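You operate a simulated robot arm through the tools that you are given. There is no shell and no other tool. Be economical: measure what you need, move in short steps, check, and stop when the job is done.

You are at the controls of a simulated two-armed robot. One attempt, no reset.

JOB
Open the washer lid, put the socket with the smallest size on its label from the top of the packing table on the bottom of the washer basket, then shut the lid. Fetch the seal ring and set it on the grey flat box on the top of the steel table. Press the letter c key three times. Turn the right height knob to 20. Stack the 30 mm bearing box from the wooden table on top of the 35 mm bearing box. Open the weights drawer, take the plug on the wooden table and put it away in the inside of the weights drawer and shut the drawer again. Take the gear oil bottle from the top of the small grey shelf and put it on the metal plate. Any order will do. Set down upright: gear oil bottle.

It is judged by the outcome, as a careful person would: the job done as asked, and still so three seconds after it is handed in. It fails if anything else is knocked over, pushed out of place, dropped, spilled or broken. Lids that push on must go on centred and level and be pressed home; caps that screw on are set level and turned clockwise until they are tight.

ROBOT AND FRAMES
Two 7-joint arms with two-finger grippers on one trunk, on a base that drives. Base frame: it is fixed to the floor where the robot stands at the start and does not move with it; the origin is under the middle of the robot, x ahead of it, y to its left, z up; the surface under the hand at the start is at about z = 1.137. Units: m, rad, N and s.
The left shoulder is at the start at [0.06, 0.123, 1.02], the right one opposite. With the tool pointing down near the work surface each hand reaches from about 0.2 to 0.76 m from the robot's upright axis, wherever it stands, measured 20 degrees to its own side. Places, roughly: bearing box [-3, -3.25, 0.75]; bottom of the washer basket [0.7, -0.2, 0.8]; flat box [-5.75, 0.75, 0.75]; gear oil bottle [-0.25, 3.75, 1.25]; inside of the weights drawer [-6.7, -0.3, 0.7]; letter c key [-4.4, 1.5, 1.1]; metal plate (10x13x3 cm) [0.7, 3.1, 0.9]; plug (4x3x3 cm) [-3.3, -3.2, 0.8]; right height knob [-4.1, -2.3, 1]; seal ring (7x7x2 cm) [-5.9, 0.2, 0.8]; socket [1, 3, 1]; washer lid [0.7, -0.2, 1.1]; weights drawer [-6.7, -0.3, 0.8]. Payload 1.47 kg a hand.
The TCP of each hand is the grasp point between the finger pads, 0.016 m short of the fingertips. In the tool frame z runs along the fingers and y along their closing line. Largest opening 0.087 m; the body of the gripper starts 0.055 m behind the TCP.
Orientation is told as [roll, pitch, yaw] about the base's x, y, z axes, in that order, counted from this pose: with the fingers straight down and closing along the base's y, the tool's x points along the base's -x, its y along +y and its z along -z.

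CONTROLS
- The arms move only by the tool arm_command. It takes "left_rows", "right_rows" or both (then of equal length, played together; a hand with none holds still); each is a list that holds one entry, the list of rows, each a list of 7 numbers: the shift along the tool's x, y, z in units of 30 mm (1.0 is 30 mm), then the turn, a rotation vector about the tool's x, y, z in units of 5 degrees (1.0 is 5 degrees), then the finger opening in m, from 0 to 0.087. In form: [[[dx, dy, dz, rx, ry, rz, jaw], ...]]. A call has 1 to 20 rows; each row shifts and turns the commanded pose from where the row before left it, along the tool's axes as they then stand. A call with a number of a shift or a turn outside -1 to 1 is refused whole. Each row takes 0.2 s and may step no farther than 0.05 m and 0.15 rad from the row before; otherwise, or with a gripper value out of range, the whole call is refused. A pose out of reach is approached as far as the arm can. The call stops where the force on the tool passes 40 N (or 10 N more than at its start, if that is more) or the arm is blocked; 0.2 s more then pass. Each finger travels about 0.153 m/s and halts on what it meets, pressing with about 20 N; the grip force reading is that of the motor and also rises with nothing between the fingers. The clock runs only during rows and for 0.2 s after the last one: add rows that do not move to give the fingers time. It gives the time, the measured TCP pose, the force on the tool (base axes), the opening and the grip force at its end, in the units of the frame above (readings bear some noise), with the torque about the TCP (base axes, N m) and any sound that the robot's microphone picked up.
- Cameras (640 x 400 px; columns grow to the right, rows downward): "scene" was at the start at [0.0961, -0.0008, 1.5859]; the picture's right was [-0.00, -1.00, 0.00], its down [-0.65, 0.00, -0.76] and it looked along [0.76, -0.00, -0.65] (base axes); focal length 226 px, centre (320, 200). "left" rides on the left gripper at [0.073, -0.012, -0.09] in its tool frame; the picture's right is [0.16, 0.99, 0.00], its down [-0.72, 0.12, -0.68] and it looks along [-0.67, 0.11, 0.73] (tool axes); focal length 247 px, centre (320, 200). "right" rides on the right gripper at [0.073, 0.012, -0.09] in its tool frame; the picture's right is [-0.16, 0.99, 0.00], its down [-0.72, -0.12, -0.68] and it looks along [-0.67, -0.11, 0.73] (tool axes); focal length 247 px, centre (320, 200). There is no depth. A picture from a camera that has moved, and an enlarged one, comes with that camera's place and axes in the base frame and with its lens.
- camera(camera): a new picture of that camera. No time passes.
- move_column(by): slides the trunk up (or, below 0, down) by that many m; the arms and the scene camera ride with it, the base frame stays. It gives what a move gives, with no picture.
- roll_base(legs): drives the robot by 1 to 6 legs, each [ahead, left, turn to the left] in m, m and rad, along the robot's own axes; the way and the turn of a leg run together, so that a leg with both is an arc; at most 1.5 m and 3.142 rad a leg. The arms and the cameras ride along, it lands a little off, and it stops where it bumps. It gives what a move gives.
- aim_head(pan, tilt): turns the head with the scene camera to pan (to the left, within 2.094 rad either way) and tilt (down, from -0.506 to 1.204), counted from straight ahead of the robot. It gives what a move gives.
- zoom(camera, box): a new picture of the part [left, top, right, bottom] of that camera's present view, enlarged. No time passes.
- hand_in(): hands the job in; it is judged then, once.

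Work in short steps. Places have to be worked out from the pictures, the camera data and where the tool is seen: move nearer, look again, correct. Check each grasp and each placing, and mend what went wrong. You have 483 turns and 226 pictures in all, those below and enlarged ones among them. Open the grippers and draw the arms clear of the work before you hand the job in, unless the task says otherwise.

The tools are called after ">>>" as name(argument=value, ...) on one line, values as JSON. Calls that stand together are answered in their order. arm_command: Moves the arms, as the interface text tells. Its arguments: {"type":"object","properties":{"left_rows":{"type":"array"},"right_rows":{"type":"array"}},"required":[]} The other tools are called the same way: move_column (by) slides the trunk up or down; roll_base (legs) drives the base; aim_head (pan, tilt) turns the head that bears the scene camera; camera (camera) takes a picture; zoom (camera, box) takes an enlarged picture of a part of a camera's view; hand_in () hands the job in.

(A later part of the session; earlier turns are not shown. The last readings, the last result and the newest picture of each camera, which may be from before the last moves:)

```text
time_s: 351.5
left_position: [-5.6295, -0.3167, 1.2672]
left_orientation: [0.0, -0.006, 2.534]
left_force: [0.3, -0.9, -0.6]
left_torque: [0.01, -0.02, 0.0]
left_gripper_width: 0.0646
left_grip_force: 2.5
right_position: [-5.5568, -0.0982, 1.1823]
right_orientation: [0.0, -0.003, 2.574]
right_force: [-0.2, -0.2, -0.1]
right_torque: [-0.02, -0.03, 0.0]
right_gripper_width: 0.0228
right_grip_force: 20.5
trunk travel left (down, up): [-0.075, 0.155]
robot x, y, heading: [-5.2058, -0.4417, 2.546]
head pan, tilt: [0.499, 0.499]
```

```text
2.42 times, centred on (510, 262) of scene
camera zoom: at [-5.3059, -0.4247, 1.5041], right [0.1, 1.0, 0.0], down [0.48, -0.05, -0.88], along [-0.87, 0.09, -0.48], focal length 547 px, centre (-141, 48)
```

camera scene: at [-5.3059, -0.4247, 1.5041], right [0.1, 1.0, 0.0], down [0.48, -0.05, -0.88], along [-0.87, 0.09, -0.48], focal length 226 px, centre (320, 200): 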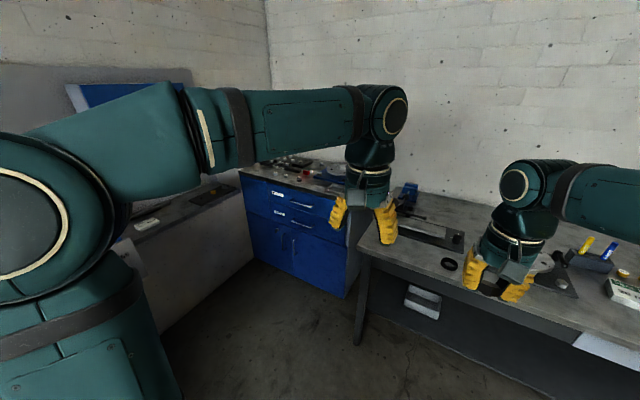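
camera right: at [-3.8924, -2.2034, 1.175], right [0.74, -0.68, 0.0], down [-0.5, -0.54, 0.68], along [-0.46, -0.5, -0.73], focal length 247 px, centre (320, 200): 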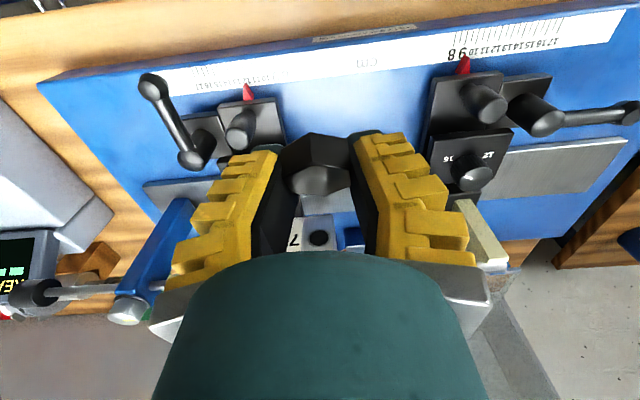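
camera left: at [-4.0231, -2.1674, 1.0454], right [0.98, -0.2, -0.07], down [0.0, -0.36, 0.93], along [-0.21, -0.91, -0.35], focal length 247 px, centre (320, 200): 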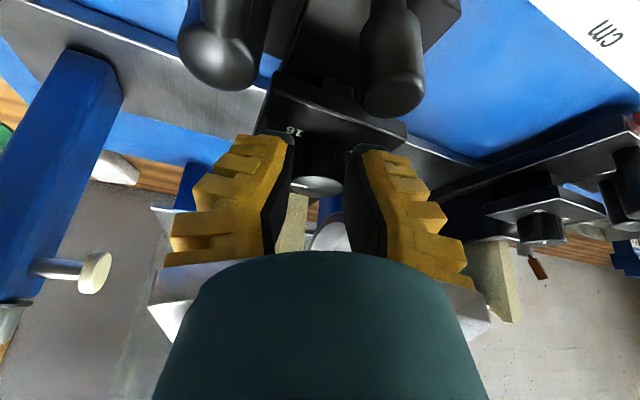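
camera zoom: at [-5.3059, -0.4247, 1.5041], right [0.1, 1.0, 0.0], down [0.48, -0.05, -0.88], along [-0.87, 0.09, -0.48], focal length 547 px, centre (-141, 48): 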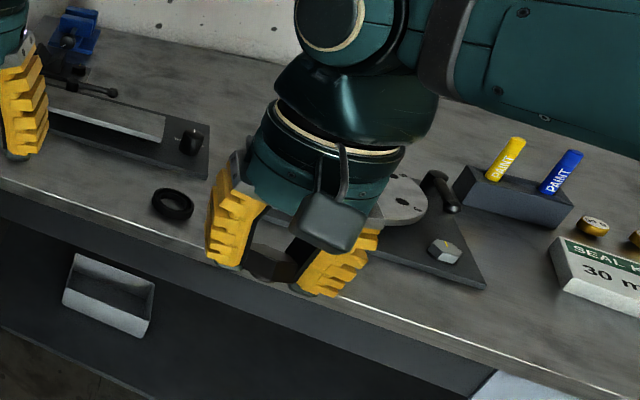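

The top drawer is labelled WEIGHTS, its handle near (−6.49, −0.42). I drive left and ahead to stand in front of it.

>>> roll_base(legs=[[0.0, 0.52, -0.038], [0.35, 0.0, 0.0]])

>>> aim_head(pan=0.0, tilt=0.75)

>>> camera(camera="scene")

```text
time_s: 355.6
left_position: [-5.8783, -0.6628, 1.2692]
left_orientation: [0.0, -0.006, 2.508]
left_force: [0.5, 1.0, 0.0]
left_torque: [-0.01, 0.0, 0.04]
left_gripper_width: 0.0646
left_grip_force: 3.3
right_position: [-5.8005, -0.4476, 1.1817]
right_orientation: [0.003, -0.004, 2.549]
right_force: [0.4, 1.0, -0.3]
right_torque: [-0.02, -0.01, 0.03]
right_gripper_width: 0.0226
right_grip_force: 20.4
trunk travel left (down, up): [-0.075, 0.155]
robot x, y, heading: [-5.4613, -0.796, 2.52]
head pan, tilt: [0.499, 0.499]
stopped in leg 1: the robot was blocked; the commanded pose is now the measured one
```

```text
time_s: 356.5
left_position: [-5.8785, -0.663, 1.2689]
left_orientation: [0.002, -0.007, 2.51]
left_force: [0.1, 1.1, 0.1]
left_torque: [-0.03, 0.03, 0.0]
left_gripper_width: 0.0647
left_grip_force: 3.5
right_position: [-5.8009, -0.4477, 1.1825]
right_orientation: [0.003, -0.003, 2.549]
right_force: [-0.1, 0.6, 0.2]
right_torque: [0.0, -0.02, -0.02]
right_gripper_width: 0.0227
right_grip_force: 20.3
trunk travel left (down, up): [-0.075, 0.155]
robot x, y, heading: [-5.4615, -0.7959, 2.52]
head pan, tilt: [0.0, 0.75]
```

```text
62 pictures are left
camera scene: at [-5.5346, -0.7427, 1.4822], right [0.58, 0.81, 0.0], down [0.55, -0.4, -0.73], along [-0.59, 0.43, -0.68], focal length 226 px, centre (320, 200)
```

scene: 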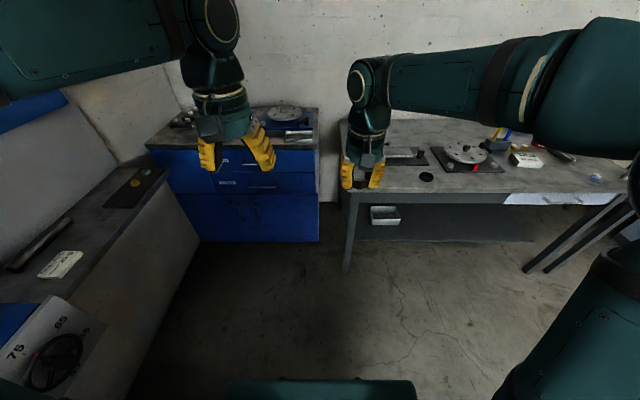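

The base bumped something on the left (a machine with a dial). I move right a bit, go ahead past it, then left again, and check that machine.

>>> roll_base(legs=[[0.0, -0.1, -0.012], [0.45, 0.0, 0.0]])

>>> aim_head(pan=0.9, tilt=0.85)

>>> camera(camera="scene")

```text
time_s: 360.3
left_position: [-6.171, -0.32, 1.2685]
left_orientation: [0.0, -0.003, 2.5]
left_force: [0.4, -0.3, -0.7]
left_torque: [0.04, -0.02, -0.02]
left_gripper_width: 0.0646
left_grip_force: 3.2
right_position: [-6.0931, -0.1052, 1.1823]
right_orientation: [0.004, -0.003, 2.541]
right_force: [0.5, -0.1, 0.3]
right_torque: [0.0, -0.01, -0.02]
right_gripper_width: 0.0226
right_grip_force: 19.6
trunk travel left (down, up): [-0.075, 0.155]
robot x, y, heading: [-5.7572, -0.4607, 2.511]
head pan, tilt: [0.0, 0.75]
```

```text
time_s: 361.5
left_position: [-6.1713, -0.3201, 1.2679]
left_orientation: [0.0, -0.007, 2.501]
left_force: [-0.9, 0.3, -0.3]
left_torque: [0.01, 0.0, -0.01]
left_gripper_width: 0.0645
left_grip_force: 3.2
right_position: [-6.0915, -0.1058, 1.1828]
right_orientation: [0.003, -0.002, 2.542]
right_force: [0.6, -0.3, -0.2]
right_torque: [-0.02, 0.0, -0.03]
right_gripper_width: 0.0227
right_grip_force: 19.9
trunk travel left (down, up): [-0.075, 0.155]
robot x, y, heading: [-5.7528, -0.4551, 2.506]
head pan, tilt: [0.901, 0.85]
```

```text
61 pictures are left
camera scene: at [-5.837, -0.4723, 1.4741], right [-0.27, 0.96, 0.0], down [0.72, 0.2, -0.66], along [-0.64, -0.18, -0.75], focal length 226 px, centre (320, 200)
```

scene: 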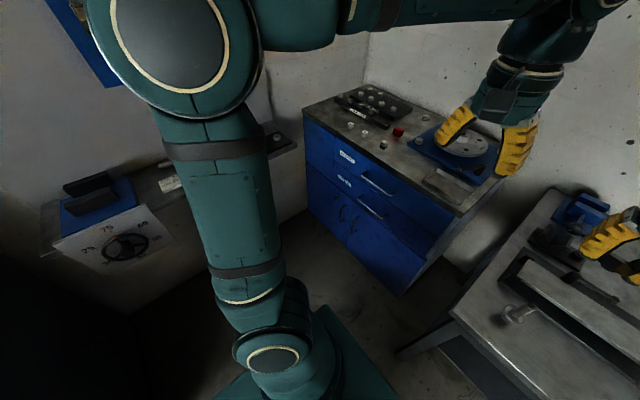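

Handle triangulated at ≈ (−6.69, −0.415, 0.71). I move left 0.33 m and look again straight ahead.

>>> roll_base(legs=[[0.0, 0.33, 0.0]])

>>> aim_head(pan=0.15, tilt=0.9)

>>> arm_command(left_rows=[[[0.3, 1, 0, 0, 0, 0, 0.06], [0, 1, 0, 0, 0, 0, 0.06], [0, 1, 0, 0, 0, 0, 0.06], [0, 0, 0, 0, 0, 0, 0.06]]])

>>> camera(camera="scene")

```text
time_s: 365.0
left_position: [-6.3671, -0.5886, 1.2689]
left_orientation: [0.0, -0.007, 2.498]
left_force: [0.0, -0.9, -0.1]
left_torque: [0.02, -0.01, -0.01]
left_gripper_width: 0.0647
left_grip_force: 3.7
right_position: [-6.2872, -0.3732, 1.1829]
right_orientation: [0.002, -0.004, 2.539]
right_force: [0.2, -0.2, 0.4]
right_torque: [0.02, 0.0, -0.01]
right_gripper_width: 0.0226
right_grip_force: 19.8
trunk travel left (down, up): [-0.075, 0.155]
robot x, y, heading: [-5.9523, -0.7255, 2.507]
head pan, tilt: [0.901, 0.85]
```

```text
time_s: 366.1
left_position: [-6.3679, -0.5876, 1.2678]
left_orientation: [0.0, -0.007, 2.498]
left_force: [0.2, 0.6, -1.5]
left_torque: [0.0, 0.0, 0.01]
left_gripper_width: 0.0644
left_grip_force: 3.3
right_position: [-6.2891, -0.3734, 1.1825]
right_orientation: [0.002, -0.002, 2.54]
right_force: [-1.2, -0.4, -0.3]
right_torque: [0.04, -0.01, 0.0]
right_gripper_width: 0.0228
right_grip_force: 19.6
trunk travel left (down, up): [-0.075, 0.155]
robot x, y, heading: [-5.9499, -0.7209, 2.51]
head pan, tilt: [0.15, 0.901]
```

```text
time_s: 367.1
left_position: [-6.4137, -0.6654, 1.2707]
left_orientation: [0.002, -0.004, 2.497]
left_force: [-0.5, -0.4, 0.0]
left_torque: [0.02, 0.01, -0.04]
left_gripper_width: 0.0645
left_grip_force: 3.4
right_position: [-6.2872, -0.3726, 1.182]
right_orientation: [0.002, -0.002, 2.539]
right_force: [-0.4, -0.2, -0.3]
right_torque: [-0.03, -0.01, 0.01]
right_gripper_width: 0.0222
right_grip_force: 19.8
trunk travel left (down, up): [-0.075, 0.155]
robot x, y, heading: [-5.9537, -0.7214, 2.507]
head pan, tilt: [0.15, 0.901]
```

```text
60 pictures are left
camera scene: at [-6.0245, -0.6839, 1.4702], right [0.46, 0.89, 0.0], down [0.69, -0.36, -0.62], along [-0.55, 0.29, -0.78], focal length 226 px, centre (320, 200)
```

scene: 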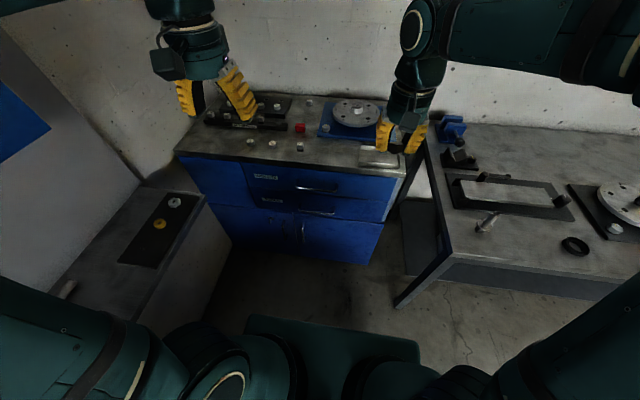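

Handle ≈ (−6.56, −0.42, 0.80): 0.67 ahead, 0.12 left. As with the washer, I roll the left hand 90° and tilt it 45° forward.

>>> arm_command(left_rows=[[[0, 0, 0, 0, 0, 1, 0.06], [0, 0, 0, 0, 0, 1, 0.06], [0, 0, 0, 0, 0, 1, 0.06], [0, 0, 0, 0, 0, 1, 0.06], [0, 0, 0, 0, 0, 1, 0.06], [0, 0, 0, 0, 0, 1, 0.06], [0, 0, 0, 0, 0, 1, 0.06], [0, 0, 0, 0, 0, 1, 0.06], [0, 0, 0, 0, 0, 1, 0.06], [0, 0, 0, 0, 0, 1, 0.06], [0, 0, 0, 0, 0, 1, 0.06], [0, 0, 0, 0, 0, 1, 0.06], [0, 0, 0, 0, 0, 1, 0.06], [0, 0, 0, 0, 0, 1, 0.06], [0, 0, 0, 0, 0, 1, 0.06], [0, 0, 0, 0, 0, 1, 0.06], [0, 0, 0, 0, 0, 1, 0.06], [0, 0, 0, 0, 0, 1, 0.06]]])

>>> arm_command(left_rows=[[[0, 0, 0, -1, 0, 0, 0.05], [0, 0, 0, -1, 0, 0, 0.05], [0, 0, 0, -1, 0, 0, 0.05], [0, 0, 0, -1, 0, 0, 0.05], [0, 0, 0, -1, 0, 0, 0.05], [0, 0, 0, -1, 0, 0, 0.05], [0, 0, 0, -1, 0, 0, 0.05], [0, 0, 0, -1, 0, 0, 0.05], [0, 0, 0, -1, 0, 0, 0.05], [0, 0, 0, 0, 0, 0, 0.05]]])

>>> arm_command(left_rows=[[[-0.28, -0.37, 0.97, 0, 0, 0, 0.05], [-0.28, -0.37, 0.97, 0, 0, 0, 0.05], [-0.28, -0.37, 0.97, 0, 0, 0, 0.05], [-0.28, -0.37, 0.97, 0, 0, 0, 0.05], [-0.28, -0.37, 0.97, 0, 0, 0, 0.05], [-0.28, -0.37, 0.97, 0, 0, 0, 0.05], [-0.28, -0.37, 0.97, 0, 0, 0, 0.05], [-0.28, -0.37, 0.97, 0, 0, 0, 0.05], [-0.28, -0.37, 0.97, 0, 0, 0, 0.05], [-0.28, -0.37, 0.97, 0, 0, 0, 0.05], [-0.28, -0.37, 0.97, 0, 0, 0, 0.05], [-0.28, -0.37, 0.97, 0, 0, 0, 0.05], [0, 0, 0, 0, 0, 0, 0.05]]])

>>> camera(camera="left")

>>> zoom(camera="scene", box=[220, 130, 420, 270])

```text
time_s: 370.9
left_position: [-6.4129, -0.6649, 1.2682]
left_orientation: [0.007, 0.0, 0.927]
left_force: [0.6, -0.1, -1.0]
left_torque: [-0.01, 0.0, 0.02]
left_gripper_width: 0.0645
left_grip_force: 3.2
right_position: [-6.2885, -0.3732, 1.182]
right_orientation: [0.002, -0.005, 2.54]
right_force: [-0.6, 0.1, -1.2]
right_torque: [-0.04, -0.04, 0.03]
right_gripper_width: 0.0227
right_grip_force: 20.0
trunk travel left (down, up): [-0.075, 0.155]
robot x, y, heading: [-5.9555, -0.7229, 2.512]
head pan, tilt: [0.15, 0.901]
```

```text
time_s: 373.1
left_position: [-6.4141, -0.6654, 1.2677]
left_orientation: [0.792, -0.001, 0.928]
left_force: [0.6, -0.8, 0.0]
left_torque: [-0.03, -0.02, 0.04]
left_gripper_width: 0.0554
left_grip_force: 3.5
right_position: [-6.2878, -0.3734, 1.1829]
right_orientation: [0.002, -0.004, 2.538]
right_force: [-0.1, -0.1, -0.4]
right_torque: [-0.02, -0.02, 0.03]
right_gripper_width: 0.0226
right_grip_force: 19.5
trunk travel left (down, up): [-0.075, 0.155]
robot x, y, heading: [-5.9498, -0.7281, 2.502]
head pan, tilt: [0.15, 0.901]
```

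```text
time_s: 375.9
left_position: [-6.4777, -0.493, 0.929]
left_orientation: [0.794, 0.0, 0.929]
left_force: [0.2, -0.4, 1.2]
left_torque: [0.03, -0.01, 0.01]
left_gripper_width: 0.0552
left_grip_force: 4.2
right_position: [-6.2865, -0.373, 1.1823]
right_orientation: [0.001, -0.004, 2.539]
right_force: [0.9, 0.0, -0.1]
right_torque: [0.01, 0.04, -0.02]
right_gripper_width: 0.0227
right_grip_force: 19.7
trunk travel left (down, up): [-0.075, 0.155]
robot x, y, heading: [-5.9506, -0.7256, 2.505]
head pan, tilt: [0.15, 0.901]
```

```text
59 pictures are left
camera left: at [-6.4637, -0.5952, 0.9818], right [-0.65, 0.29, 0.7], down [0.76, 0.34, 0.56], along [-0.08, 0.9, -0.44], focal length 247 px, centre (320, 200)
```

left: 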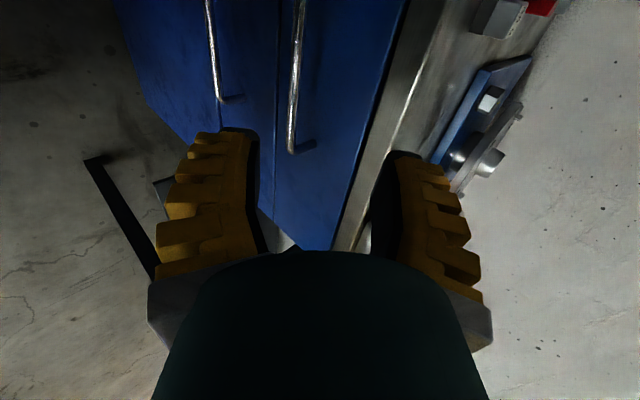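

```text
2.86 times, centred on (320, 200) of scene
camera zoom: at [-6.0242, -0.6847, 1.4703], right [0.46, 0.89, 0.0], down [0.69, -0.36, -0.62], along [-0.55, 0.29, -0.78], focal length 645 px, centre (320, 200)
```

zoom: 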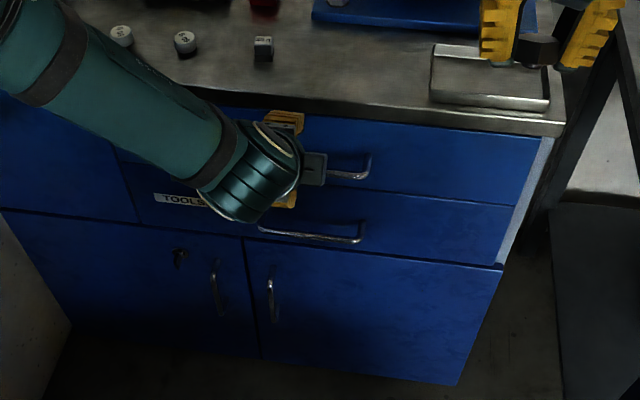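

Bar right end at ≈ (−6.513, −0.352, 0.793). I align and approach to about 2.5 cm before it.

>>> arm_command(left_rows=[[[-0.16, -0.12, 1, 0, 0, 0, 0.045], [-0.16, -0.12, 1, 0, 0, 0, 0.045], [-0.16, -0.12, 1, 0, 0, 0, 0.045], [-0.16, -0.12, 1, 0, 0, 0, 0.045], [-0.16, -0.1, 0.9, 0, 0, 0, 0.045], [0, 0, 0, 0, 0, 0, 0.045]]])

>>> camera(camera="left")

```text
time_s: 377.3
left_position: [-6.5377, -0.4173, 0.8128]
left_orientation: [0.792, -0.001, 0.928]
left_force: [-0.2, -0.8, 0.3]
left_torque: [0.01, 0.02, 0.01]
left_gripper_width: 0.0504
left_grip_force: 4.1
right_position: [-6.2873, -0.3739, 1.1821]
right_orientation: [0.002, -0.003, 2.54]
right_force: [-0.1, 0.0, -0.2]
right_torque: [-0.02, -0.02, -0.01]
right_gripper_width: 0.0226
right_grip_force: 20.1
trunk travel left (down, up): [-0.075, 0.155]
robot x, y, heading: [-5.9517, -0.7244, 2.504]
head pan, tilt: [0.15, 0.901]
```

```text
57 pictures are left
camera left: at [-6.5238, -0.5191, 0.8652], right [-0.65, 0.29, 0.7], down [0.76, 0.34, 0.56], along [-0.08, 0.9, -0.44], focal length 247 px, centre (320, 200)
```

left: 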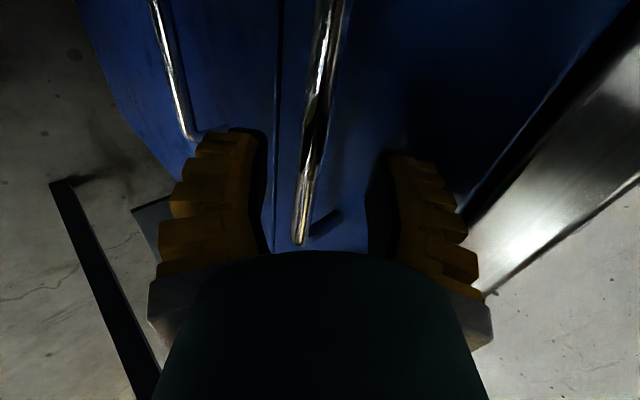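

The bar is between the fingers. Advance 3 cm and close.

>>> arm_command(left_rows=[[[0, 0, 0.7, 0, 0, 0, 0.045], [0, 0, 0.3, 0, 0, 0, 0.045], [0, 0, 0, 0, 0, 0, 0.0], [0, 0, 0, 0, 0, 0, 0.0], [0, 0, 0, 0, 0, 0, 0.0]]])

```text
time_s: 377.7
left_position: [-6.5418, -0.4125, 0.7993]
left_orientation: [0.785, -0.003, 0.926]
left_force: [23.3, -20.3, 13.3]
left_torque: [0.67, 1.04, 0.39]
left_gripper_width: 0.0453
left_grip_force: 3.0
right_position: [-6.2865, -0.3755, 1.1816]
right_orientation: [0.002, -0.006, 2.543]
right_force: [-0.8, 0.0, -0.5]
right_torque: [-0.01, -0.05, -0.03]
right_gripper_width: 0.0225
right_grip_force: 19.6
trunk travel left (down, up): [-0.075, 0.155]
robot x, y, heading: [-5.9505, -0.7233, 2.511]
head pan, tilt: [0.15, 0.901]
stopped in row 2 (left hand): the force on the tool passed its limit at 85 N (the readings are from after the stop); the commanded pose is now the measured one
```

The open upper fingertip touched the drawer front. I back off, narrow the opening to ~2.5 cm around the bar, then advance and close.

>>> arm_command(left_rows=[[[0, 0, -0.5, 0, 0, 0, 0.04], [0, 0, 0, 0, 0, 0, 0.022], [0, 0, 0, 0, 0, 0, 0.022], [0, 0, 0, 0, 0, 0, 0.022]]])

>>> camera(camera="left")

```text
time_s: 378.7
left_position: [-6.5365, -0.4181, 0.8086]
left_orientation: [0.788, -0.005, 0.926]
left_force: [-0.5, 0.0, -0.1]
left_torque: [0.01, 0.01, -0.01]
left_gripper_width: 0.0286
left_grip_force: 4.4
right_position: [-6.2879, -0.3726, 1.1819]
right_orientation: [0.001, -0.004, 2.541]
right_force: [-0.6, -0.3, -0.3]
right_torque: [-0.02, 0.0, 0.01]
right_gripper_width: 0.0228
right_grip_force: 20.1
trunk travel left (down, up): [-0.075, 0.155]
robot x, y, heading: [-5.9518, -0.7263, 2.505]
head pan, tilt: [0.15, 0.901]
```

```text
56 pictures are left
camera left: at [-6.5233, -0.5189, 0.8625], right [-0.65, 0.29, 0.7], down [0.75, 0.34, 0.56], along [-0.07, 0.9, -0.44], focal length 247 px, centre (320, 200)
```

left: 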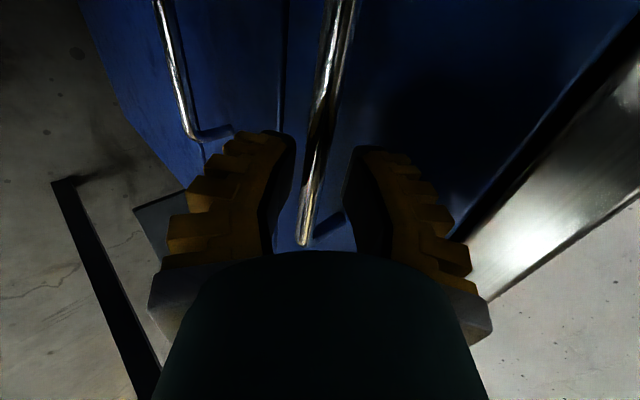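

>>> arm_command(left_rows=[[[0, 0, 0.4, 0, 0, 0, 0.022], [0, 0, 0.3, 0, 0, 0, 0.022], [0, 0, 0, 0, 0, 0, 0.0], [0, 0, 0, 0, 0, 0, 0.0], [0, 0, 0, 0, 0, 0, 0.0]]])

```text
time_s: 379.9
left_position: [-6.5482, -0.4076, 0.7924]
left_orientation: [0.782, -0.003, 0.928]
left_force: [1.6, -0.2, -16.4]
left_torque: [0.11, 0.1, -0.04]
left_gripper_width: 0.0003
left_grip_force: 28.4
right_position: [-6.2886, -0.3728, 1.1829]
right_orientation: [0.0, -0.002, 2.54]
right_force: [0.5, -0.5, -0.3]
right_torque: [-0.01, 0.0, 0.03]
right_gripper_width: 0.0225
right_grip_force: 19.7
trunk travel left (down, up): [-0.075, 0.155]
robot x, y, heading: [-5.9548, -0.728, 2.507]
head pan, tilt: [0.15, 0.901]
```

Fingers closed completely — the bar should be caged behind the pads. I pull back 6 cm and look.

>>> arm_command(left_rows=[[[0, -0.5, -0.5, 0, 0, 0, 0.0], [0, -0.6, -0.6, 0, 0, 0, 0.0], [0, -0.6, -0.6, 0, 0, 0, 0.0]]])

>>> zoom(camera="scene", box=[200, 120, 440, 290])

```text
time_s: 380.7
left_position: [-6.4891, -0.4511, 0.7922]
left_orientation: [0.782, -0.003, 0.927]
left_force: [4.1, 2.0, -26.3]
left_torque: [0.23, 0.16, -0.19]
left_gripper_width: 0.0
left_grip_force: 29.0
right_position: [-6.2891, -0.3723, 1.1808]
right_orientation: [0.002, -0.001, 2.541]
right_force: [0.2, 0.7, -1.2]
right_torque: [0.05, 0.05, -0.01]
right_gripper_width: 0.0227
right_grip_force: 20.0
trunk travel left (down, up): [-0.075, 0.155]
robot x, y, heading: [-5.9464, -0.7232, 2.512]
head pan, tilt: [0.15, 0.901]
```

```text
2.35 times, centred on (320, 205) of scene
camera zoom: at [-6.0256, -0.6838, 1.47], right [0.46, 0.89, 0.0], down [0.69, -0.36, -0.62], along [-0.55, 0.29, -0.78], focal length 531 px, centre (320, 188)
```

zoom: 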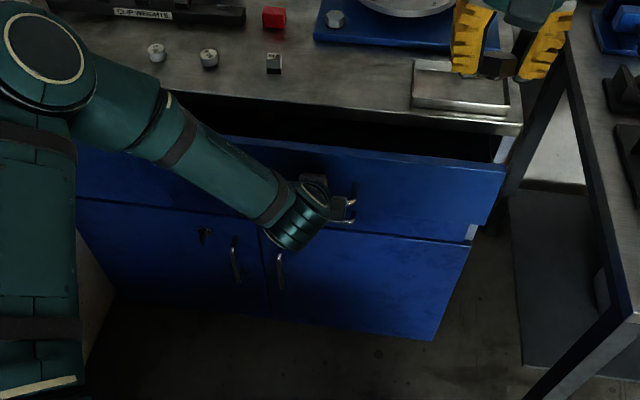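

The drawer opens. I relieve the vertical force slightly and pull 0.17 m further.

>>> arm_command(left_rows=[[[0, -0.7, -0.4, 0, 0, 0, 0.0], [0, -0.65, -0.65, 0, 0, 0, 0.0], [0, -0.65, -0.65, 0, 0, 0, 0.0], [0, -0.65, -0.65, 0, 0, 0, 0.0], [0, -0.65, -0.65, 0, 0, 0, 0.0], [0, -0.65, -0.65, 0, 0, 0, 0.0]]])

>>> zoom(camera="scene", box=[200, 120, 440, 290])

```text
time_s: 382.1
left_position: [-6.3605, -0.5477, 0.7862]
left_orientation: [0.783, -0.004, 0.926]
left_force: [1.5, 0.0, -0.5]
left_torque: [0.02, -0.03, 0.01]
left_gripper_width: 0.0
left_grip_force: 28.4
right_position: [-6.2876, -0.3742, 1.1828]
right_orientation: [0.002, -0.005, 2.542]
right_force: [0.2, -0.2, -0.5]
right_torque: [0.01, 0.0, 0.0]
right_gripper_width: 0.0228
right_grip_force: 19.8
trunk travel left (down, up): [-0.075, 0.155]
robot x, y, heading: [-5.9505, -0.7263, 2.512]
head pan, tilt: [0.15, 0.901]
```

```text
2.35 times, centred on (320, 205) of scene
camera zoom: at [-6.024, -0.6852, 1.4702], right [0.46, 0.89, 0.0], down [0.69, -0.36, -0.62], along [-0.55, 0.29, -0.78], focal length 531 px, centre (320, 188)
```

zoom: 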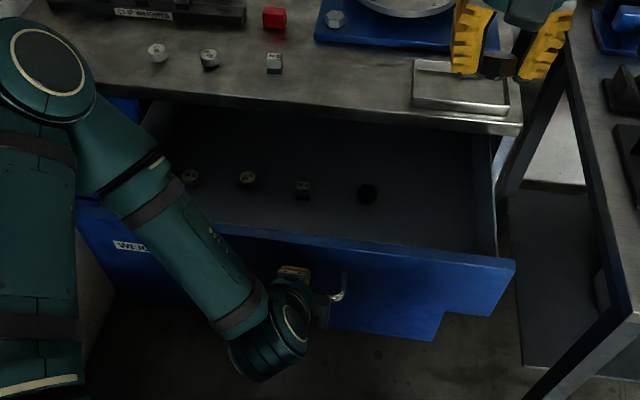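

Drawer is open ~0.22 m, with free space on its right. I move the right hand with the plug over that space and down.

>>> arm_command(right_rows=[[[-0.9, -0.1, 0, 0, 0, 0, 0.01], [-0.9, -0.1, 0, 0, 0, 0, 0.01], [-0.9, -0.1, 0.5, 0, 0, 0, 0.01], [0, 0, 1, 0, 0, 0, 0.01], [0, 0, 1, 0, 0, 0, 0.01], [0, 0, 1, 0, 0, 0, 0.01], [0, 0, 1, 0, 0, 0, 0.01], [0, 0, 1, 0, 0, 0, 0.01], [0, 0, 1, 0, 0, 0, 0.01], [0, 0, 1, 0, 0, 0, 0.01], [0, 0, 1, 0, 0, 0, 0.01], [0, 0, 1, 0, 0, 0, 0.01], [0, 0, 1, 0, 0, 0, 0.01], [0, 0, 0, 0, 0, 0, 0.01]]])

>>> camera(camera="right")

>>> zoom(camera="scene", box=[200, 120, 440, 290])

```text
time_s: 385.1
left_position: [-6.361, -0.5455, 0.7871]
left_orientation: [0.787, -0.003, 0.928]
left_force: [-0.3, -0.4, -0.5]
left_torque: [-0.02, 0.0, 0.0]
left_gripper_width: 0.0001
left_grip_force: 27.8
right_position: [-6.3513, -0.3199, 0.8663]
right_orientation: [0.002, -0.005, 2.54]
right_force: [-0.4, -0.5, 0.3]
right_torque: [-0.01, 0.0, 0.01]
right_gripper_width: 0.0229
right_grip_force: 19.4
trunk travel left (down, up): [-0.075, 0.155]
robot x, y, heading: [-5.95, -0.7211, 2.512]
head pan, tilt: [0.15, 0.901]
```

```text
53 pictures are left
camera right: at [-6.2965, -0.3702, 0.956], right [-0.69, -0.73, 0.0], down [-0.53, 0.5, 0.68], along [-0.5, 0.47, -0.73], focal length 247 px, centre (320, 200)
```

right: 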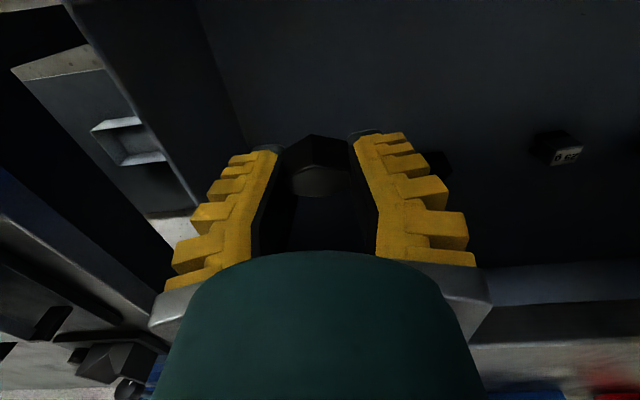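

```text
2.35 times, centred on (320, 205) of scene
camera zoom: at [-6.0243, -0.6848, 1.4703], right [0.46, 0.89, 0.0], down [0.69, -0.36, -0.62], along [-0.55, 0.29, -0.78], focal length 531 px, centre (320, 188)
```

zoom: 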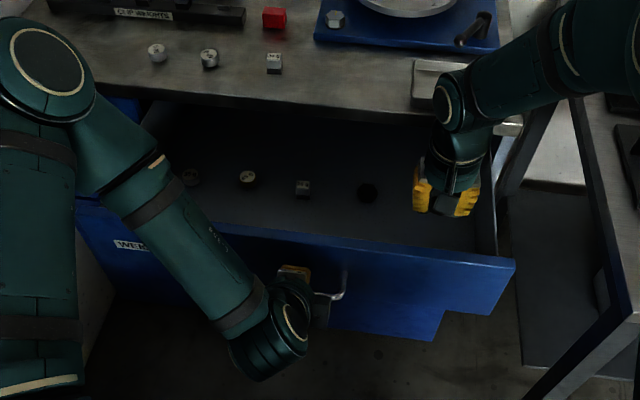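

Inside the drawer's free space. Lower further in steps until contact.

>>> arm_command(right_rows=[[[0, 0, 0.8, 0, 0, 0, 0.01], [0, 0, 0.8, 0, 0, 0, 0.01], [0, 0, 0.8, 0, 0, 0, 0.01], [0, 0, 0, 0, 0, 0, 0.01]]])

>>> arm_command(right_rows=[[[0, 0, 0.35, 0, 0, 0, 0.01], [0, 0, 0, 0, 0, 0, 0.01]]])

>>> arm_command(right_rows=[[[0, 0, 0.35, 0, 0, 0, 0.01], [0, 0, 0, 0, 0, 0, 0.01]]])

```text
time_s: 386.1
left_position: [-6.3628, -0.5469, 0.7864]
left_orientation: [0.788, -0.002, 0.927]
left_force: [-0.4, 0.0, -0.2]
left_torque: [0.02, -0.01, -0.01]
left_gripper_width: 0.0
left_grip_force: 28.1
right_position: [-6.3484, -0.3203, 0.7942]
right_orientation: [0.002, -0.002, 2.54]
right_force: [0.5, -1.0, -0.3]
right_torque: [-0.01, 0.0, 0.01]
right_gripper_width: 0.0223
right_grip_force: 19.7
trunk travel left (down, up): [-0.075, 0.155]
robot x, y, heading: [-5.947, -0.7236, 2.507]
head pan, tilt: [0.15, 0.901]
```

```text
time_s: 386.7
left_position: [-6.3605, -0.5468, 0.7866]
left_orientation: [0.788, -0.003, 0.926]
left_force: [-1.0, -0.2, 0.0]
left_torque: [-0.02, -0.01, -0.04]
left_gripper_width: 0.0002
left_grip_force: 27.7
right_position: [-6.3496, -0.3202, 0.7851]
right_orientation: [0.001, -0.007, 2.541]
right_force: [0.6, 3.5, 25.0]
right_torque: [-1.54, -1.73, 0.23]
right_gripper_width: 0.0225
right_grip_force: 19.8
trunk travel left (down, up): [-0.075, 0.155]
robot x, y, heading: [-5.9508, -0.727, 2.514]
head pan, tilt: [0.15, 0.901]
```

```text
time_s: 387.0
left_position: [-6.3618, -0.5474, 0.7866]
left_orientation: [0.788, -0.003, 0.926]
left_force: [0.0, 0.3, 0.2]
left_torque: [0.02, -0.01, -0.02]
left_gripper_width: 0.0
left_grip_force: 28.2
right_position: [-6.3516, -0.3205, 0.7862]
right_orientation: [0.002, -0.008, 2.541]
right_force: [0.7, 0.9, 16.9]
right_torque: [-0.97, -1.14, 0.12]
right_gripper_width: 0.0225
right_grip_force: 19.7
trunk travel left (down, up): [-0.075, 0.155]
robot x, y, heading: [-5.9486, -0.7263, 2.515]
head pan, tilt: [0.15, 0.901]
stopped in row 1 (right hand): the force on the tool passed its limit at 54 N (the readings are from after the stop); the commanded pose is now the measured one
```

The torque shows the hand camera resting on the drawer's front panel. I rise, move 4.5 cm deeper, and lower again.

>>> arm_command(right_rows=[[[0, 0, -0.8, 0, 0, 0, 0.01], [-0.8, 0, 0, 0, 0, 0, 0.01], [-0.7, 0, 0, 0, 0, 0, 0.01], [0, 0, 0.8, 0, 0, 0, 0.01], [0, 0, 0.5, 0, 0, 0, 0.01], [0, 0, 0, 0, 0, 0, 0.01]]])

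>>> arm_command(right_rows=[[[0, 0, 0.4, 0, 0, 0, 0.01], [0, 0, 0, 0, 0, 0, 0.01]]])

>>> arm_command(right_rows=[[[0, 0, 0.35, 0, 0, 0, 0.01], [0, 0, 0, 0, 0, 0, 0.01]]])

```text
time_s: 388.4
left_position: [-6.3623, -0.5476, 0.7861]
left_orientation: [0.786, -0.005, 0.927]
left_force: [0.4, -0.6, 0.1]
left_torque: [0.04, -0.03, 0.0]
left_gripper_width: 0.0001
left_grip_force: 28.7
right_position: [-6.3881, -0.2933, 0.7702]
right_orientation: [0.002, -0.009, 2.541]
right_force: [-0.1, -0.6, 0.5]
right_torque: [0.01, 0.0, 0.0]
right_gripper_width: 0.0229
right_grip_force: 19.7
trunk travel left (down, up): [-0.075, 0.155]
robot x, y, heading: [-5.9514, -0.7246, 2.505]
head pan, tilt: [0.15, 0.901]
```

```text
time_s: 389.0
left_position: [-6.3627, -0.5451, 0.787]
left_orientation: [0.786, -0.002, 0.926]
left_force: [-0.1, 0.0, -0.6]
left_torque: [0.03, -0.02, 0.02]
left_gripper_width: 0.0
left_grip_force: 28.2
right_position: [-6.388, -0.2932, 0.758]
right_orientation: [0.001, -0.006, 2.541]
right_force: [0.1, 0.0, 0.9]
right_torque: [0.0, -0.02, 0.01]
right_gripper_width: 0.0235
right_grip_force: 19.8
trunk travel left (down, up): [-0.075, 0.155]
robot x, y, heading: [-5.9501, -0.7238, 2.507]
head pan, tilt: [0.15, 0.901]
```

```text
time_s: 389.6
left_position: [-6.3631, -0.546, 0.7882]
left_orientation: [0.792, -0.001, 0.927]
left_force: [-4.7, 3.6, 1.9]
left_torque: [-0.05, -0.07, 0.1]
left_gripper_width: 0.0001
left_grip_force: 28.9
right_position: [-6.3913, -0.2916, 0.7526]
right_orientation: [0.003, -0.017, 2.541]
right_force: [5.0, -0.6, 22.7]
right_torque: [-0.02, -0.25, 0.03]
right_gripper_width: 0.0273
right_grip_force: 19.8
trunk travel left (down, up): [-0.075, 0.155]
robot x, y, heading: [-5.9504, -0.7264, 2.511]
head pan, tilt: [0.15, 0.901]
stopped in row 2 (right hand): the force on the tool passed its limit at 42 N (the readings are from after the stop); the commanded pose is now the measured one
```

Contact of the plug with the drawer floor (torque ≈ 0). I release it and raise the hand.

>>> arm_command(right_rows=[[[0, 0, -0.1, 0, 0, 0, 0.03], [0, 0, 0, 0, 0, 0, 0.05], [0, 0, 0, 0, 0, 0, 0.055], [0, 0, -0.6, 0, 0, 0, 0.055], [0, 0, -1, 0, 0, 0, 0.055], [0, 0, -1, 0, 0, 0, 0.055], [0, 0, -1, 0, 0, 0, 0.055], [0, 0, -1, 0, 0, 0, 0.055], [0, 0, -1, 0, 0, 0, 0.055], [0, 0, -1, 0, 0, 0, 0.055], [0, 0, -1, 0, 0, 0, 0.055], [0, 0, -1, 0, 0, 0, 0.055], [0, 0, -1, 0, 0, 0, 0.055], [0.8, 0, -1, 0, 0, 0, 0.055], [0.8, 0, -1, 0, 0, 0, 0.055], [0.8, 0, -1, 0, 0, 0, 0.055], [0.8, 0, 0, 0, 0, 0, 0.055]]])

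>>> zoom(camera="scene", box=[200, 120, 440, 290])

```text
time_s: 393.2
left_position: [-6.362, -0.5463, 0.7861]
left_orientation: [0.788, -0.001, 0.926]
left_force: [-0.6, 0.4, 0.6]
left_torque: [0.01, 0.03, 0.01]
left_gripper_width: 0.0
left_grip_force: 28.6
right_position: [-6.3053, -0.3499, 1.1293]
right_orientation: [0.003, -0.012, 2.543]
right_force: [0.2, 0.2, 0.4]
right_torque: [0.0, 0.06, 0.0]
right_gripper_width: 0.06
right_grip_force: 3.5
trunk travel left (down, up): [-0.075, 0.155]
robot x, y, heading: [-5.9521, -0.7263, 2.509]
head pan, tilt: [0.15, 0.901]
```

```text
2.35 times, centred on (320, 205) of scene
camera zoom: at [-6.0239, -0.6847, 1.4703], right [0.46, 0.89, 0.0], down [0.69, -0.36, -0.62], along [-0.55, 0.29, -0.78], focal length 531 px, centre (320, 188)
```

zoom: 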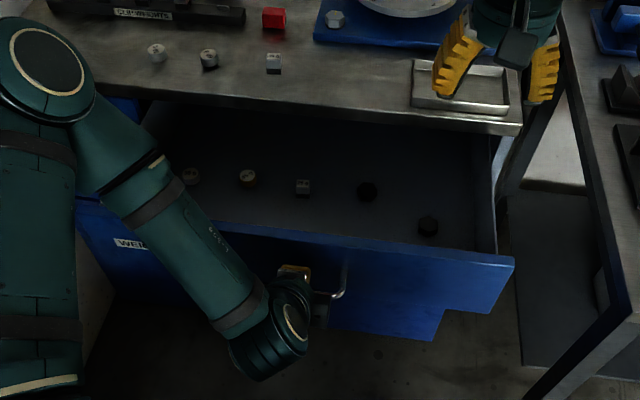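

Plug is in the drawer. I push the drawer shut with the left hand along the same line.

>>> arm_command(left_rows=[[[0, 0.7, 0.7, 0, 0, 0, 0.0], [0, 0.7, 0.7, 0, 0, 0, 0.0], [0, 0.7, 0.7, 0, 0, 0, 0.0], [0, 0.7, 0.7, 0, 0, 0, 0.0], [0, 0.7, 0.7, 0, 0, 0, 0.0], [0, 0.7, 0.7, 0, 0, 0, 0.0], [0, 0.7, 0.7, 0, 0, 0, 0.0], [0, 0.5, 0.5, 0, 0, 0, 0.0]]])

>>> zoom(camera="scene", box=[200, 120, 440, 290])

```text
time_s: 395.0
left_position: [-6.5456, -0.4057, 0.7865]
left_orientation: [0.789, -0.002, 0.928]
left_force: [-2.2, 3.0, -0.2]
left_torque: [-0.11, -0.03, 0.04]
left_gripper_width: 0.0
left_grip_force: 28.3
right_position: [-6.306, -0.3493, 1.1279]
right_orientation: [0.004, -0.013, 2.539]
right_force: [0.3, 0.3, -0.4]
right_torque: [-0.04, -0.02, 0.01]
right_gripper_width: 0.0599
right_grip_force: 3.5
trunk travel left (down, up): [-0.075, 0.155]
robot x, y, heading: [-5.9497, -0.7247, 2.514]
head pan, tilt: [0.15, 0.901]
```

```text
2.35 times, centred on (320, 205) of scene
camera zoom: at [-6.025, -0.6839, 1.4702], right [0.46, 0.89, 0.0], down [0.69, -0.36, -0.62], along [-0.55, 0.29, -0.78], focal length 531 px, centre (320, 188)
```

zoom: 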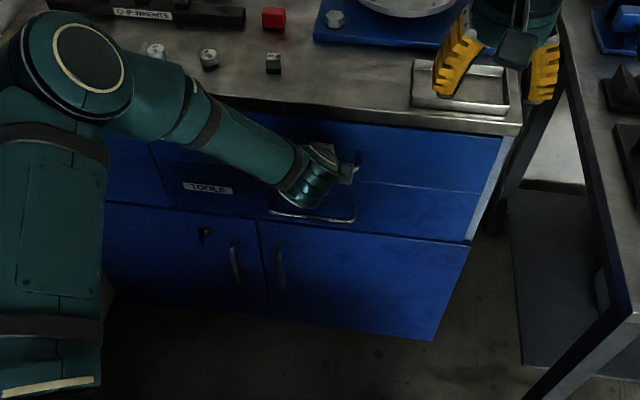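

Nearly shut; push on to the stop.

>>> arm_command(left_rows=[[[0, 0.3, 0.3, 0, 0, 0, 0.0], [0, 0.3, 0.3, 0, 0, 0, 0.0], [0, 0.3, 0.3, 0, 0, 0, 0.0], [0, 0.3, 0.3, 0, 0, 0, 0.0]]])

```text
time_s: 395.6
left_position: [-6.5529, -0.4011, 0.7838]
left_orientation: [0.774, -0.008, 0.927]
left_force: [16.8, -16.6, 14.0]
left_torque: [0.21, 0.52, 0.35]
left_gripper_width: 0.0
left_grip_force: 27.6
right_position: [-6.3033, -0.3521, 1.1319]
right_orientation: [0.002, -0.017, 2.542]
right_force: [-0.4, 0.2, 0.3]
right_torque: [0.01, 0.03, 0.0]
right_gripper_width: 0.0598
right_grip_force: 3.1
trunk travel left (down, up): [-0.075, 0.155]
robot x, y, heading: [-5.9498, -0.7263, 2.51]
head pan, tilt: [0.15, 0.901]
stopped in row 2 (left hand): the force on the tool passed its limit at 58 N (the readings are from after the stop); the commanded pose is now the measured one
```

The drawer is at its stop. I open the fingers and retreat along the tool axis without pulling the bar.

>>> arm_command(left_rows=[[[0, 0, 0, 0, 0, 0, 0.03], [0, 0, 0, 0, 0, 0, 0.03], [0, 0, 0, 0, 0, 0, 0.03], [0, 0, -0.5, 0, 0, 0, 0.03], [0, 0, -1, 0, 0, 0, 0.04], [0, 0, -1, 0, 0, 0, 0.04], [0, 0, -1, 0, 0, 0, 0.04], [0, 0, -1, 0, 0, 0, 0.04]]])

>>> zoom(camera="scene", box=[200, 120, 440, 290])

```text
time_s: 395.8
left_position: [-6.5459, -0.4067, 0.776]
left_orientation: [0.753, -0.012, 0.925]
left_force: [30.7, -28.1, 7.9]
left_torque: [0.58, 0.72, 0.56]
left_gripper_width: 0.0214
left_grip_force: 0.2
right_position: [-6.3025, -0.3555, 1.1316]
right_orientation: [0.004, -0.017, 2.543]
right_force: [0.4, 0.0, -0.2]
right_torque: [0.05, -0.03, -0.01]
right_gripper_width: 0.0598
right_grip_force: 3.5
trunk travel left (down, up): [-0.075, 0.155]
robot x, y, heading: [-5.9525, -0.7277, 2.512]
head pan, tilt: [0.15, 0.901]
stopped in row 1 (left hand): the force on the tool passed its limit at 61 N (the readings are from after the stop); the commanded pose is now the measured one
```

```text
2.35 times, centred on (320, 205) of scene
camera zoom: at [-6.0197, -0.6892, 1.4705], right [0.46, 0.89, 0.0], down [0.69, -0.36, -0.62], along [-0.55, 0.29, -0.78], focal length 531 px, centre (320, 188)
```

zoom: 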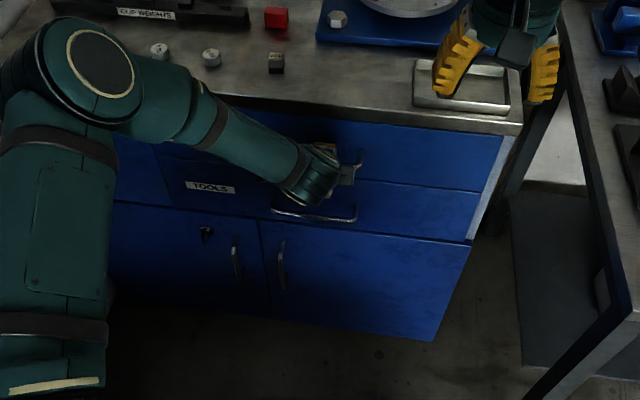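

Opening pushed the tip against the front; width is now 2 cm, so I retreat along the tool axis.

>>> arm_command(left_rows=[[[0, 0, -0.3, 0, 0, 0, 0.022], [0, 0, -0.4, 0, 0, 0, 0.025], [0, 0, -0.6, 0, 0, 0, 0.03], [0, 0, -1, 0, 0, 0, 0.04], [0, 0, -1, 0, 0, 0, 0.04], [0, 0, -1, 0, 0, 0, 0.04]]])

>>> zoom(camera="scene", box=[200, 120, 440, 290])

```text
time_s: 397.2
left_position: [-6.4795, -0.4552, 0.8717]
left_orientation: [0.761, -0.008, 0.926]
left_force: [-0.6, 0.5, -0.2]
left_torque: [-0.04, -0.03, 0.03]
left_gripper_width: 0.0458
left_grip_force: 4.2
right_position: [-6.3037, -0.3509, 1.1295]
right_orientation: [0.003, -0.013, 2.542]
right_force: [0.1, -0.5, -0.4]
right_torque: [-0.02, 0.0, 0.02]
right_gripper_width: 0.0601
right_grip_force: 3.4
trunk travel left (down, up): [-0.075, 0.155]
robot x, y, heading: [-5.9479, -0.7211, 2.515]
head pan, tilt: [0.15, 0.901]
```

```text
2.35 times, centred on (320, 205) of scene
camera zoom: at [-6.023, -0.6858, 1.4703], right [0.46, 0.89, 0.0], down [0.69, -0.36, -0.62], along [-0.55, 0.29, -0.78], focal length 531 px, centre (320, 188)
```

zoom: 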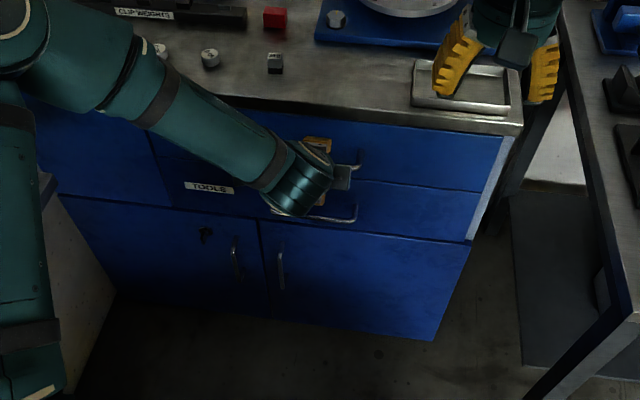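

The drawer is fully shut. I raise and fold the left hand back to pointing down, then strafe right along the steel table toward the seal ring at ≈ (−5.946, 0.189).

>>> arm_command(left_rows=[[[0, 0, -1, 0, 0, 0, 0.05], [0, 0.2, -1, 0, 0, 0, 0.05], [0, 0.5, -1, 1, 0, 0, 0.05], [0, 0.5, -0.8, 1, 0, 0, 0.05], [0, 0.3, -0.9, 1, 0, 0, 0.05], [0, 0.3, -0.9, 1, 0, 0, 0.05], [0, 0, -1, 1, 0, 0, 0.05], [0, 0, -1, 1, 0, 0, 0.05], [0, 0, -1, 1, 0, 0, 0.05], [0, 0, -1, 1, 0, 0, 0.05], [0, 0, 0, 0.7, 0, 0, 0.05]]])

>>> arm_command(left_rows=[[[0, 0, 0, 0, 0, -1, 0.06], [0, 0, 0, 0, 0, -1, 0.06], [0, 0, 0, 0, 0, -1, 0.06], [0, 0, 0, 0, 0, -1, 0.06], [0, 0, 0, 0, 0, -1, 0.06], [0, 0, 0, 0, 0, -1, 0.06], [0, 0, 0, 0, 0, -1, 0.06], [0, 0, 0, 0, 0, -1, 0.06], [0, 0, 0, 0, 0, -1, 0.06], [0, 0, 0, 0, 0, -1, 0.06], [0, 0, 0, 0, 0, -1, 0.06], [0, 0, 0, 0, 0, -1, 0.06], [0, 0, 0, 0, 0, -1, 0.06], [0, 0, 0, 0, 0, -1, 0.06], [0, 0, 0, 0, 0, -1, 0.06], [0, 0, 0, 0, 0, -1, 0.06], [0, 0, 0, 0, 0, -1, 0.06], [0, 0, 0, 0, 0, -1, 0.06]]])

>>> roll_base(legs=[[-0.08, 0.0, 0.0], [0.0, -0.65, 0.0]])

>>> aim_head(pan=-0.3, tilt=0.85)

>>> camera(camera="scene")

```text
time_s: 399.6
left_position: [-6.4056, -0.5146, 1.1497]
left_orientation: [-0.003, -0.01, 0.926]
left_force: [0.1, -0.1, 0.6]
left_torque: [0.03, -0.02, 0.02]
left_gripper_width: 0.0554
left_grip_force: 3.7
right_position: [-6.3062, -0.3516, 1.128]
right_orientation: [0.003, -0.013, 2.544]
right_force: [0.1, -0.4, -0.2]
right_torque: [0.02, 0.01, 0.02]
right_gripper_width: 0.06
right_grip_force: 3.1
trunk travel left (down, up): [-0.075, 0.155]
robot x, y, heading: [-5.9486, -0.7257, 2.515]
head pan, tilt: [0.15, 0.901]
```

```text
time_s: 403.4
left_position: [-6.4055, -0.5156, 1.1491]
left_orientation: [-0.009, -0.003, 2.497]
left_force: [-0.2, 0.4, 0.4]
left_torque: [-0.01, 0.0, -0.02]
left_gripper_width: 0.0644
left_grip_force: 3.9
right_position: [-6.3045, -0.3504, 1.129]
right_orientation: [0.003, -0.014, 2.543]
right_force: [-0.3, 0.3, -0.3]
right_torque: [0.01, -0.01, -0.02]
right_gripper_width: 0.0598
right_grip_force: 3.6
trunk travel left (down, up): [-0.075, 0.155]
robot x, y, heading: [-5.9466, -0.725, 2.507]
head pan, tilt: [0.15, 0.901]
```

```text
time_s: 410.4
left_position: [-5.9551, -0.0322, 1.1486]
left_orientation: [-0.007, -0.002, 2.505]
left_force: [0.1, 0.6, 0.9]
left_torque: [0.02, 0.01, -0.01]
left_gripper_width: 0.0647
left_grip_force: 3.3
right_position: [-5.8565, 0.1344, 1.1298]
right_orientation: [0.003, -0.014, 2.55]
right_force: [-0.6, 0.5, 0.3]
right_torque: [0.02, -0.01, -0.02]
right_gripper_width: 0.06
right_grip_force: 4.0
trunk travel left (down, up): [-0.075, 0.155]
robot x, y, heading: [-5.5012, -0.235, 2.518]
head pan, tilt: [0.15, 0.901]
```

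```text
time_s: 411.2
left_position: [-5.9546, -0.0318, 1.1493]
left_orientation: [-0.009, 0.001, 2.505]
left_force: [0.0, 0.5, 0.2]
left_torque: [0.01, -0.01, -0.04]
left_gripper_width: 0.0645
left_grip_force: 3.5
right_position: [-5.857, 0.1342, 1.1286]
right_orientation: [0.004, -0.014, 2.551]
right_force: [-0.1, 0.0, -0.2]
right_torque: [0.0, -0.02, 0.02]
right_gripper_width: 0.0598
right_grip_force: 3.6
trunk travel left (down, up): [-0.075, 0.155]
robot x, y, heading: [-5.4991, -0.2336, 2.522]
head pan, tilt: [-0.3, 0.85]
```

```text
47 pictures are left
camera scene: at [-5.5522, -0.1702, 1.4741], right [0.8, 0.6, 0.0], down [0.45, -0.6, -0.66], along [-0.4, 0.53, -0.75], focal length 226 px, centre (320, 200)
```

scene: 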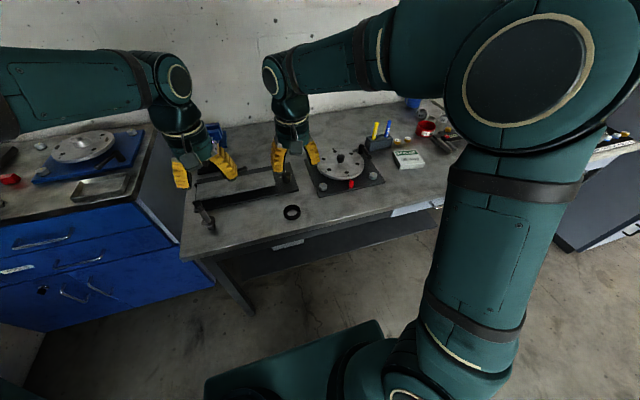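

Ring confirmed at (−5.954, 0.183). I move the right hand above it and descend to z 0.92.

>>> arm_command(right_rows=[[[-0.9, 0.11, 0, 0, 0, 0, 0.087], [-0.9, 0.11, 0, 0, 0, 0, 0.087], [-0.9, 0.11, 0, 0, 0, 0, 0.087], [-0.9, 0.11, 0, 0, 0, 0, 0.087], [0, 0, 1, 0, 0, 0, 0.087], [0, 0, 1, 0, 0, 0, 0.087], [0, 0, 1, 0, 0, 0, 0.087], [0, 0, 1, 0, 0, 0, 0.087], [0, 0, 1, 0, 0, 0, 0.087], [0, 0, 1, 0, 0, 0, 0.087], [0, 0, 1, 0, 0, 0, 0.087], [0, 0, 0, 0, 0, 0, 0.087]]])

>>> camera(camera="right")

```text
time_s: 413.9
left_position: [-5.9558, -0.0316, 1.1488]
left_orientation: [-0.008, 0.0, 2.506]
left_force: [0.3, 0.5, 0.0]
left_torque: [0.02, -0.01, 0.0]
left_gripper_width: 0.0643
left_grip_force: 3.1
right_position: [-5.9549, 0.1848, 0.9215]
right_orientation: [0.004, -0.015, 2.547]
right_force: [-0.5, 0.9, 0.1]
right_torque: [-0.04, 0.0, 0.01]
right_gripper_width: 0.0869
right_grip_force: 0.1
trunk travel left (down, up): [-0.075, 0.155]
robot x, y, heading: [-5.4971, -0.236, 2.52]
head pan, tilt: [-0.3, 0.85]
```

```text
46 pictures are left
camera right: at [-5.9007, 0.1349, 1.0101], right [-0.68, -0.73, 0.01], down [-0.53, 0.5, 0.69], along [-0.51, 0.47, -0.72], focal length 247 px, centre (320, 200)
```

right: 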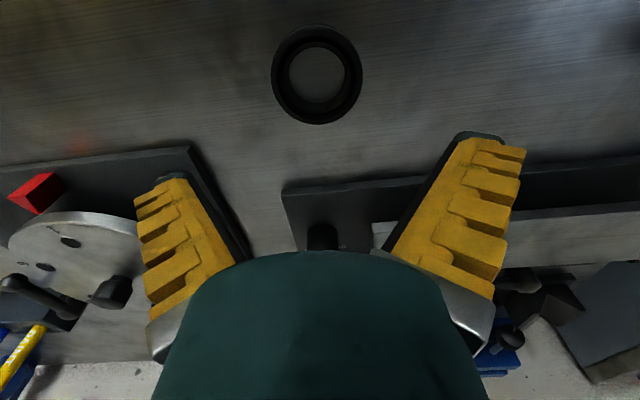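

Ring centre is 1.2 cm nearer; I correct and descend around it to z≈0.835.

>>> arm_command(right_rows=[[[0.4, 0, 0.5, 0, 0, 0, 0.087], [0, 0, 0.8, 0, 0, 0, 0.087], [0, 0, 0.8, 0, 0, 0, 0.087], [0, 0, 0.8, 0, 0, 0, 0.087], [0, 0, 0, 0, 0, 0, 0.087]]])

>>> camera(camera="right")

```text
time_s: 415.1
left_position: [-5.9558, -0.0304, 1.148]
left_orientation: [-0.009, -0.001, 2.504]
left_force: [-0.1, 0.2, -0.2]
left_torque: [-0.03, 0.01, -0.02]
left_gripper_width: 0.0645
left_grip_force: 3.1
right_position: [-5.9456, 0.1787, 0.8332]
right_orientation: [0.004, -0.013, 2.55]
right_force: [-0.3, -0.3, 0.1]
right_torque: [-0.02, -0.01, 0.0]
right_gripper_width: 0.087
right_grip_force: 0.0
trunk travel left (down, up): [-0.075, 0.155]
robot x, y, heading: [-5.4999, -0.2394, 2.518]
head pan, tilt: [-0.3, 0.85]
```

```text
45 pictures are left
camera right: at [-5.8918, 0.1286, 0.9226], right [-0.68, -0.73, 0.01], down [-0.53, 0.5, 0.69], along [-0.51, 0.47, -0.72], focal length 247 px, centre (320, 200)
```

right: 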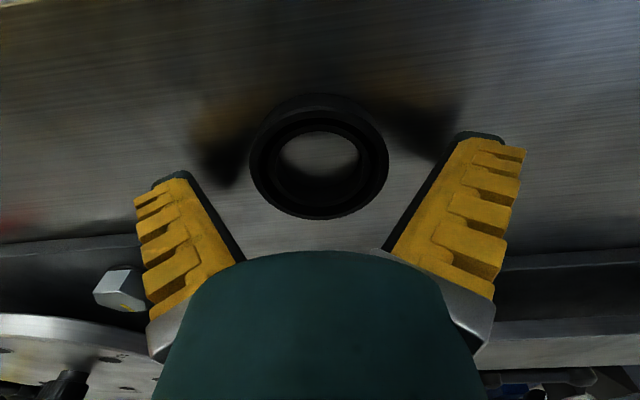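

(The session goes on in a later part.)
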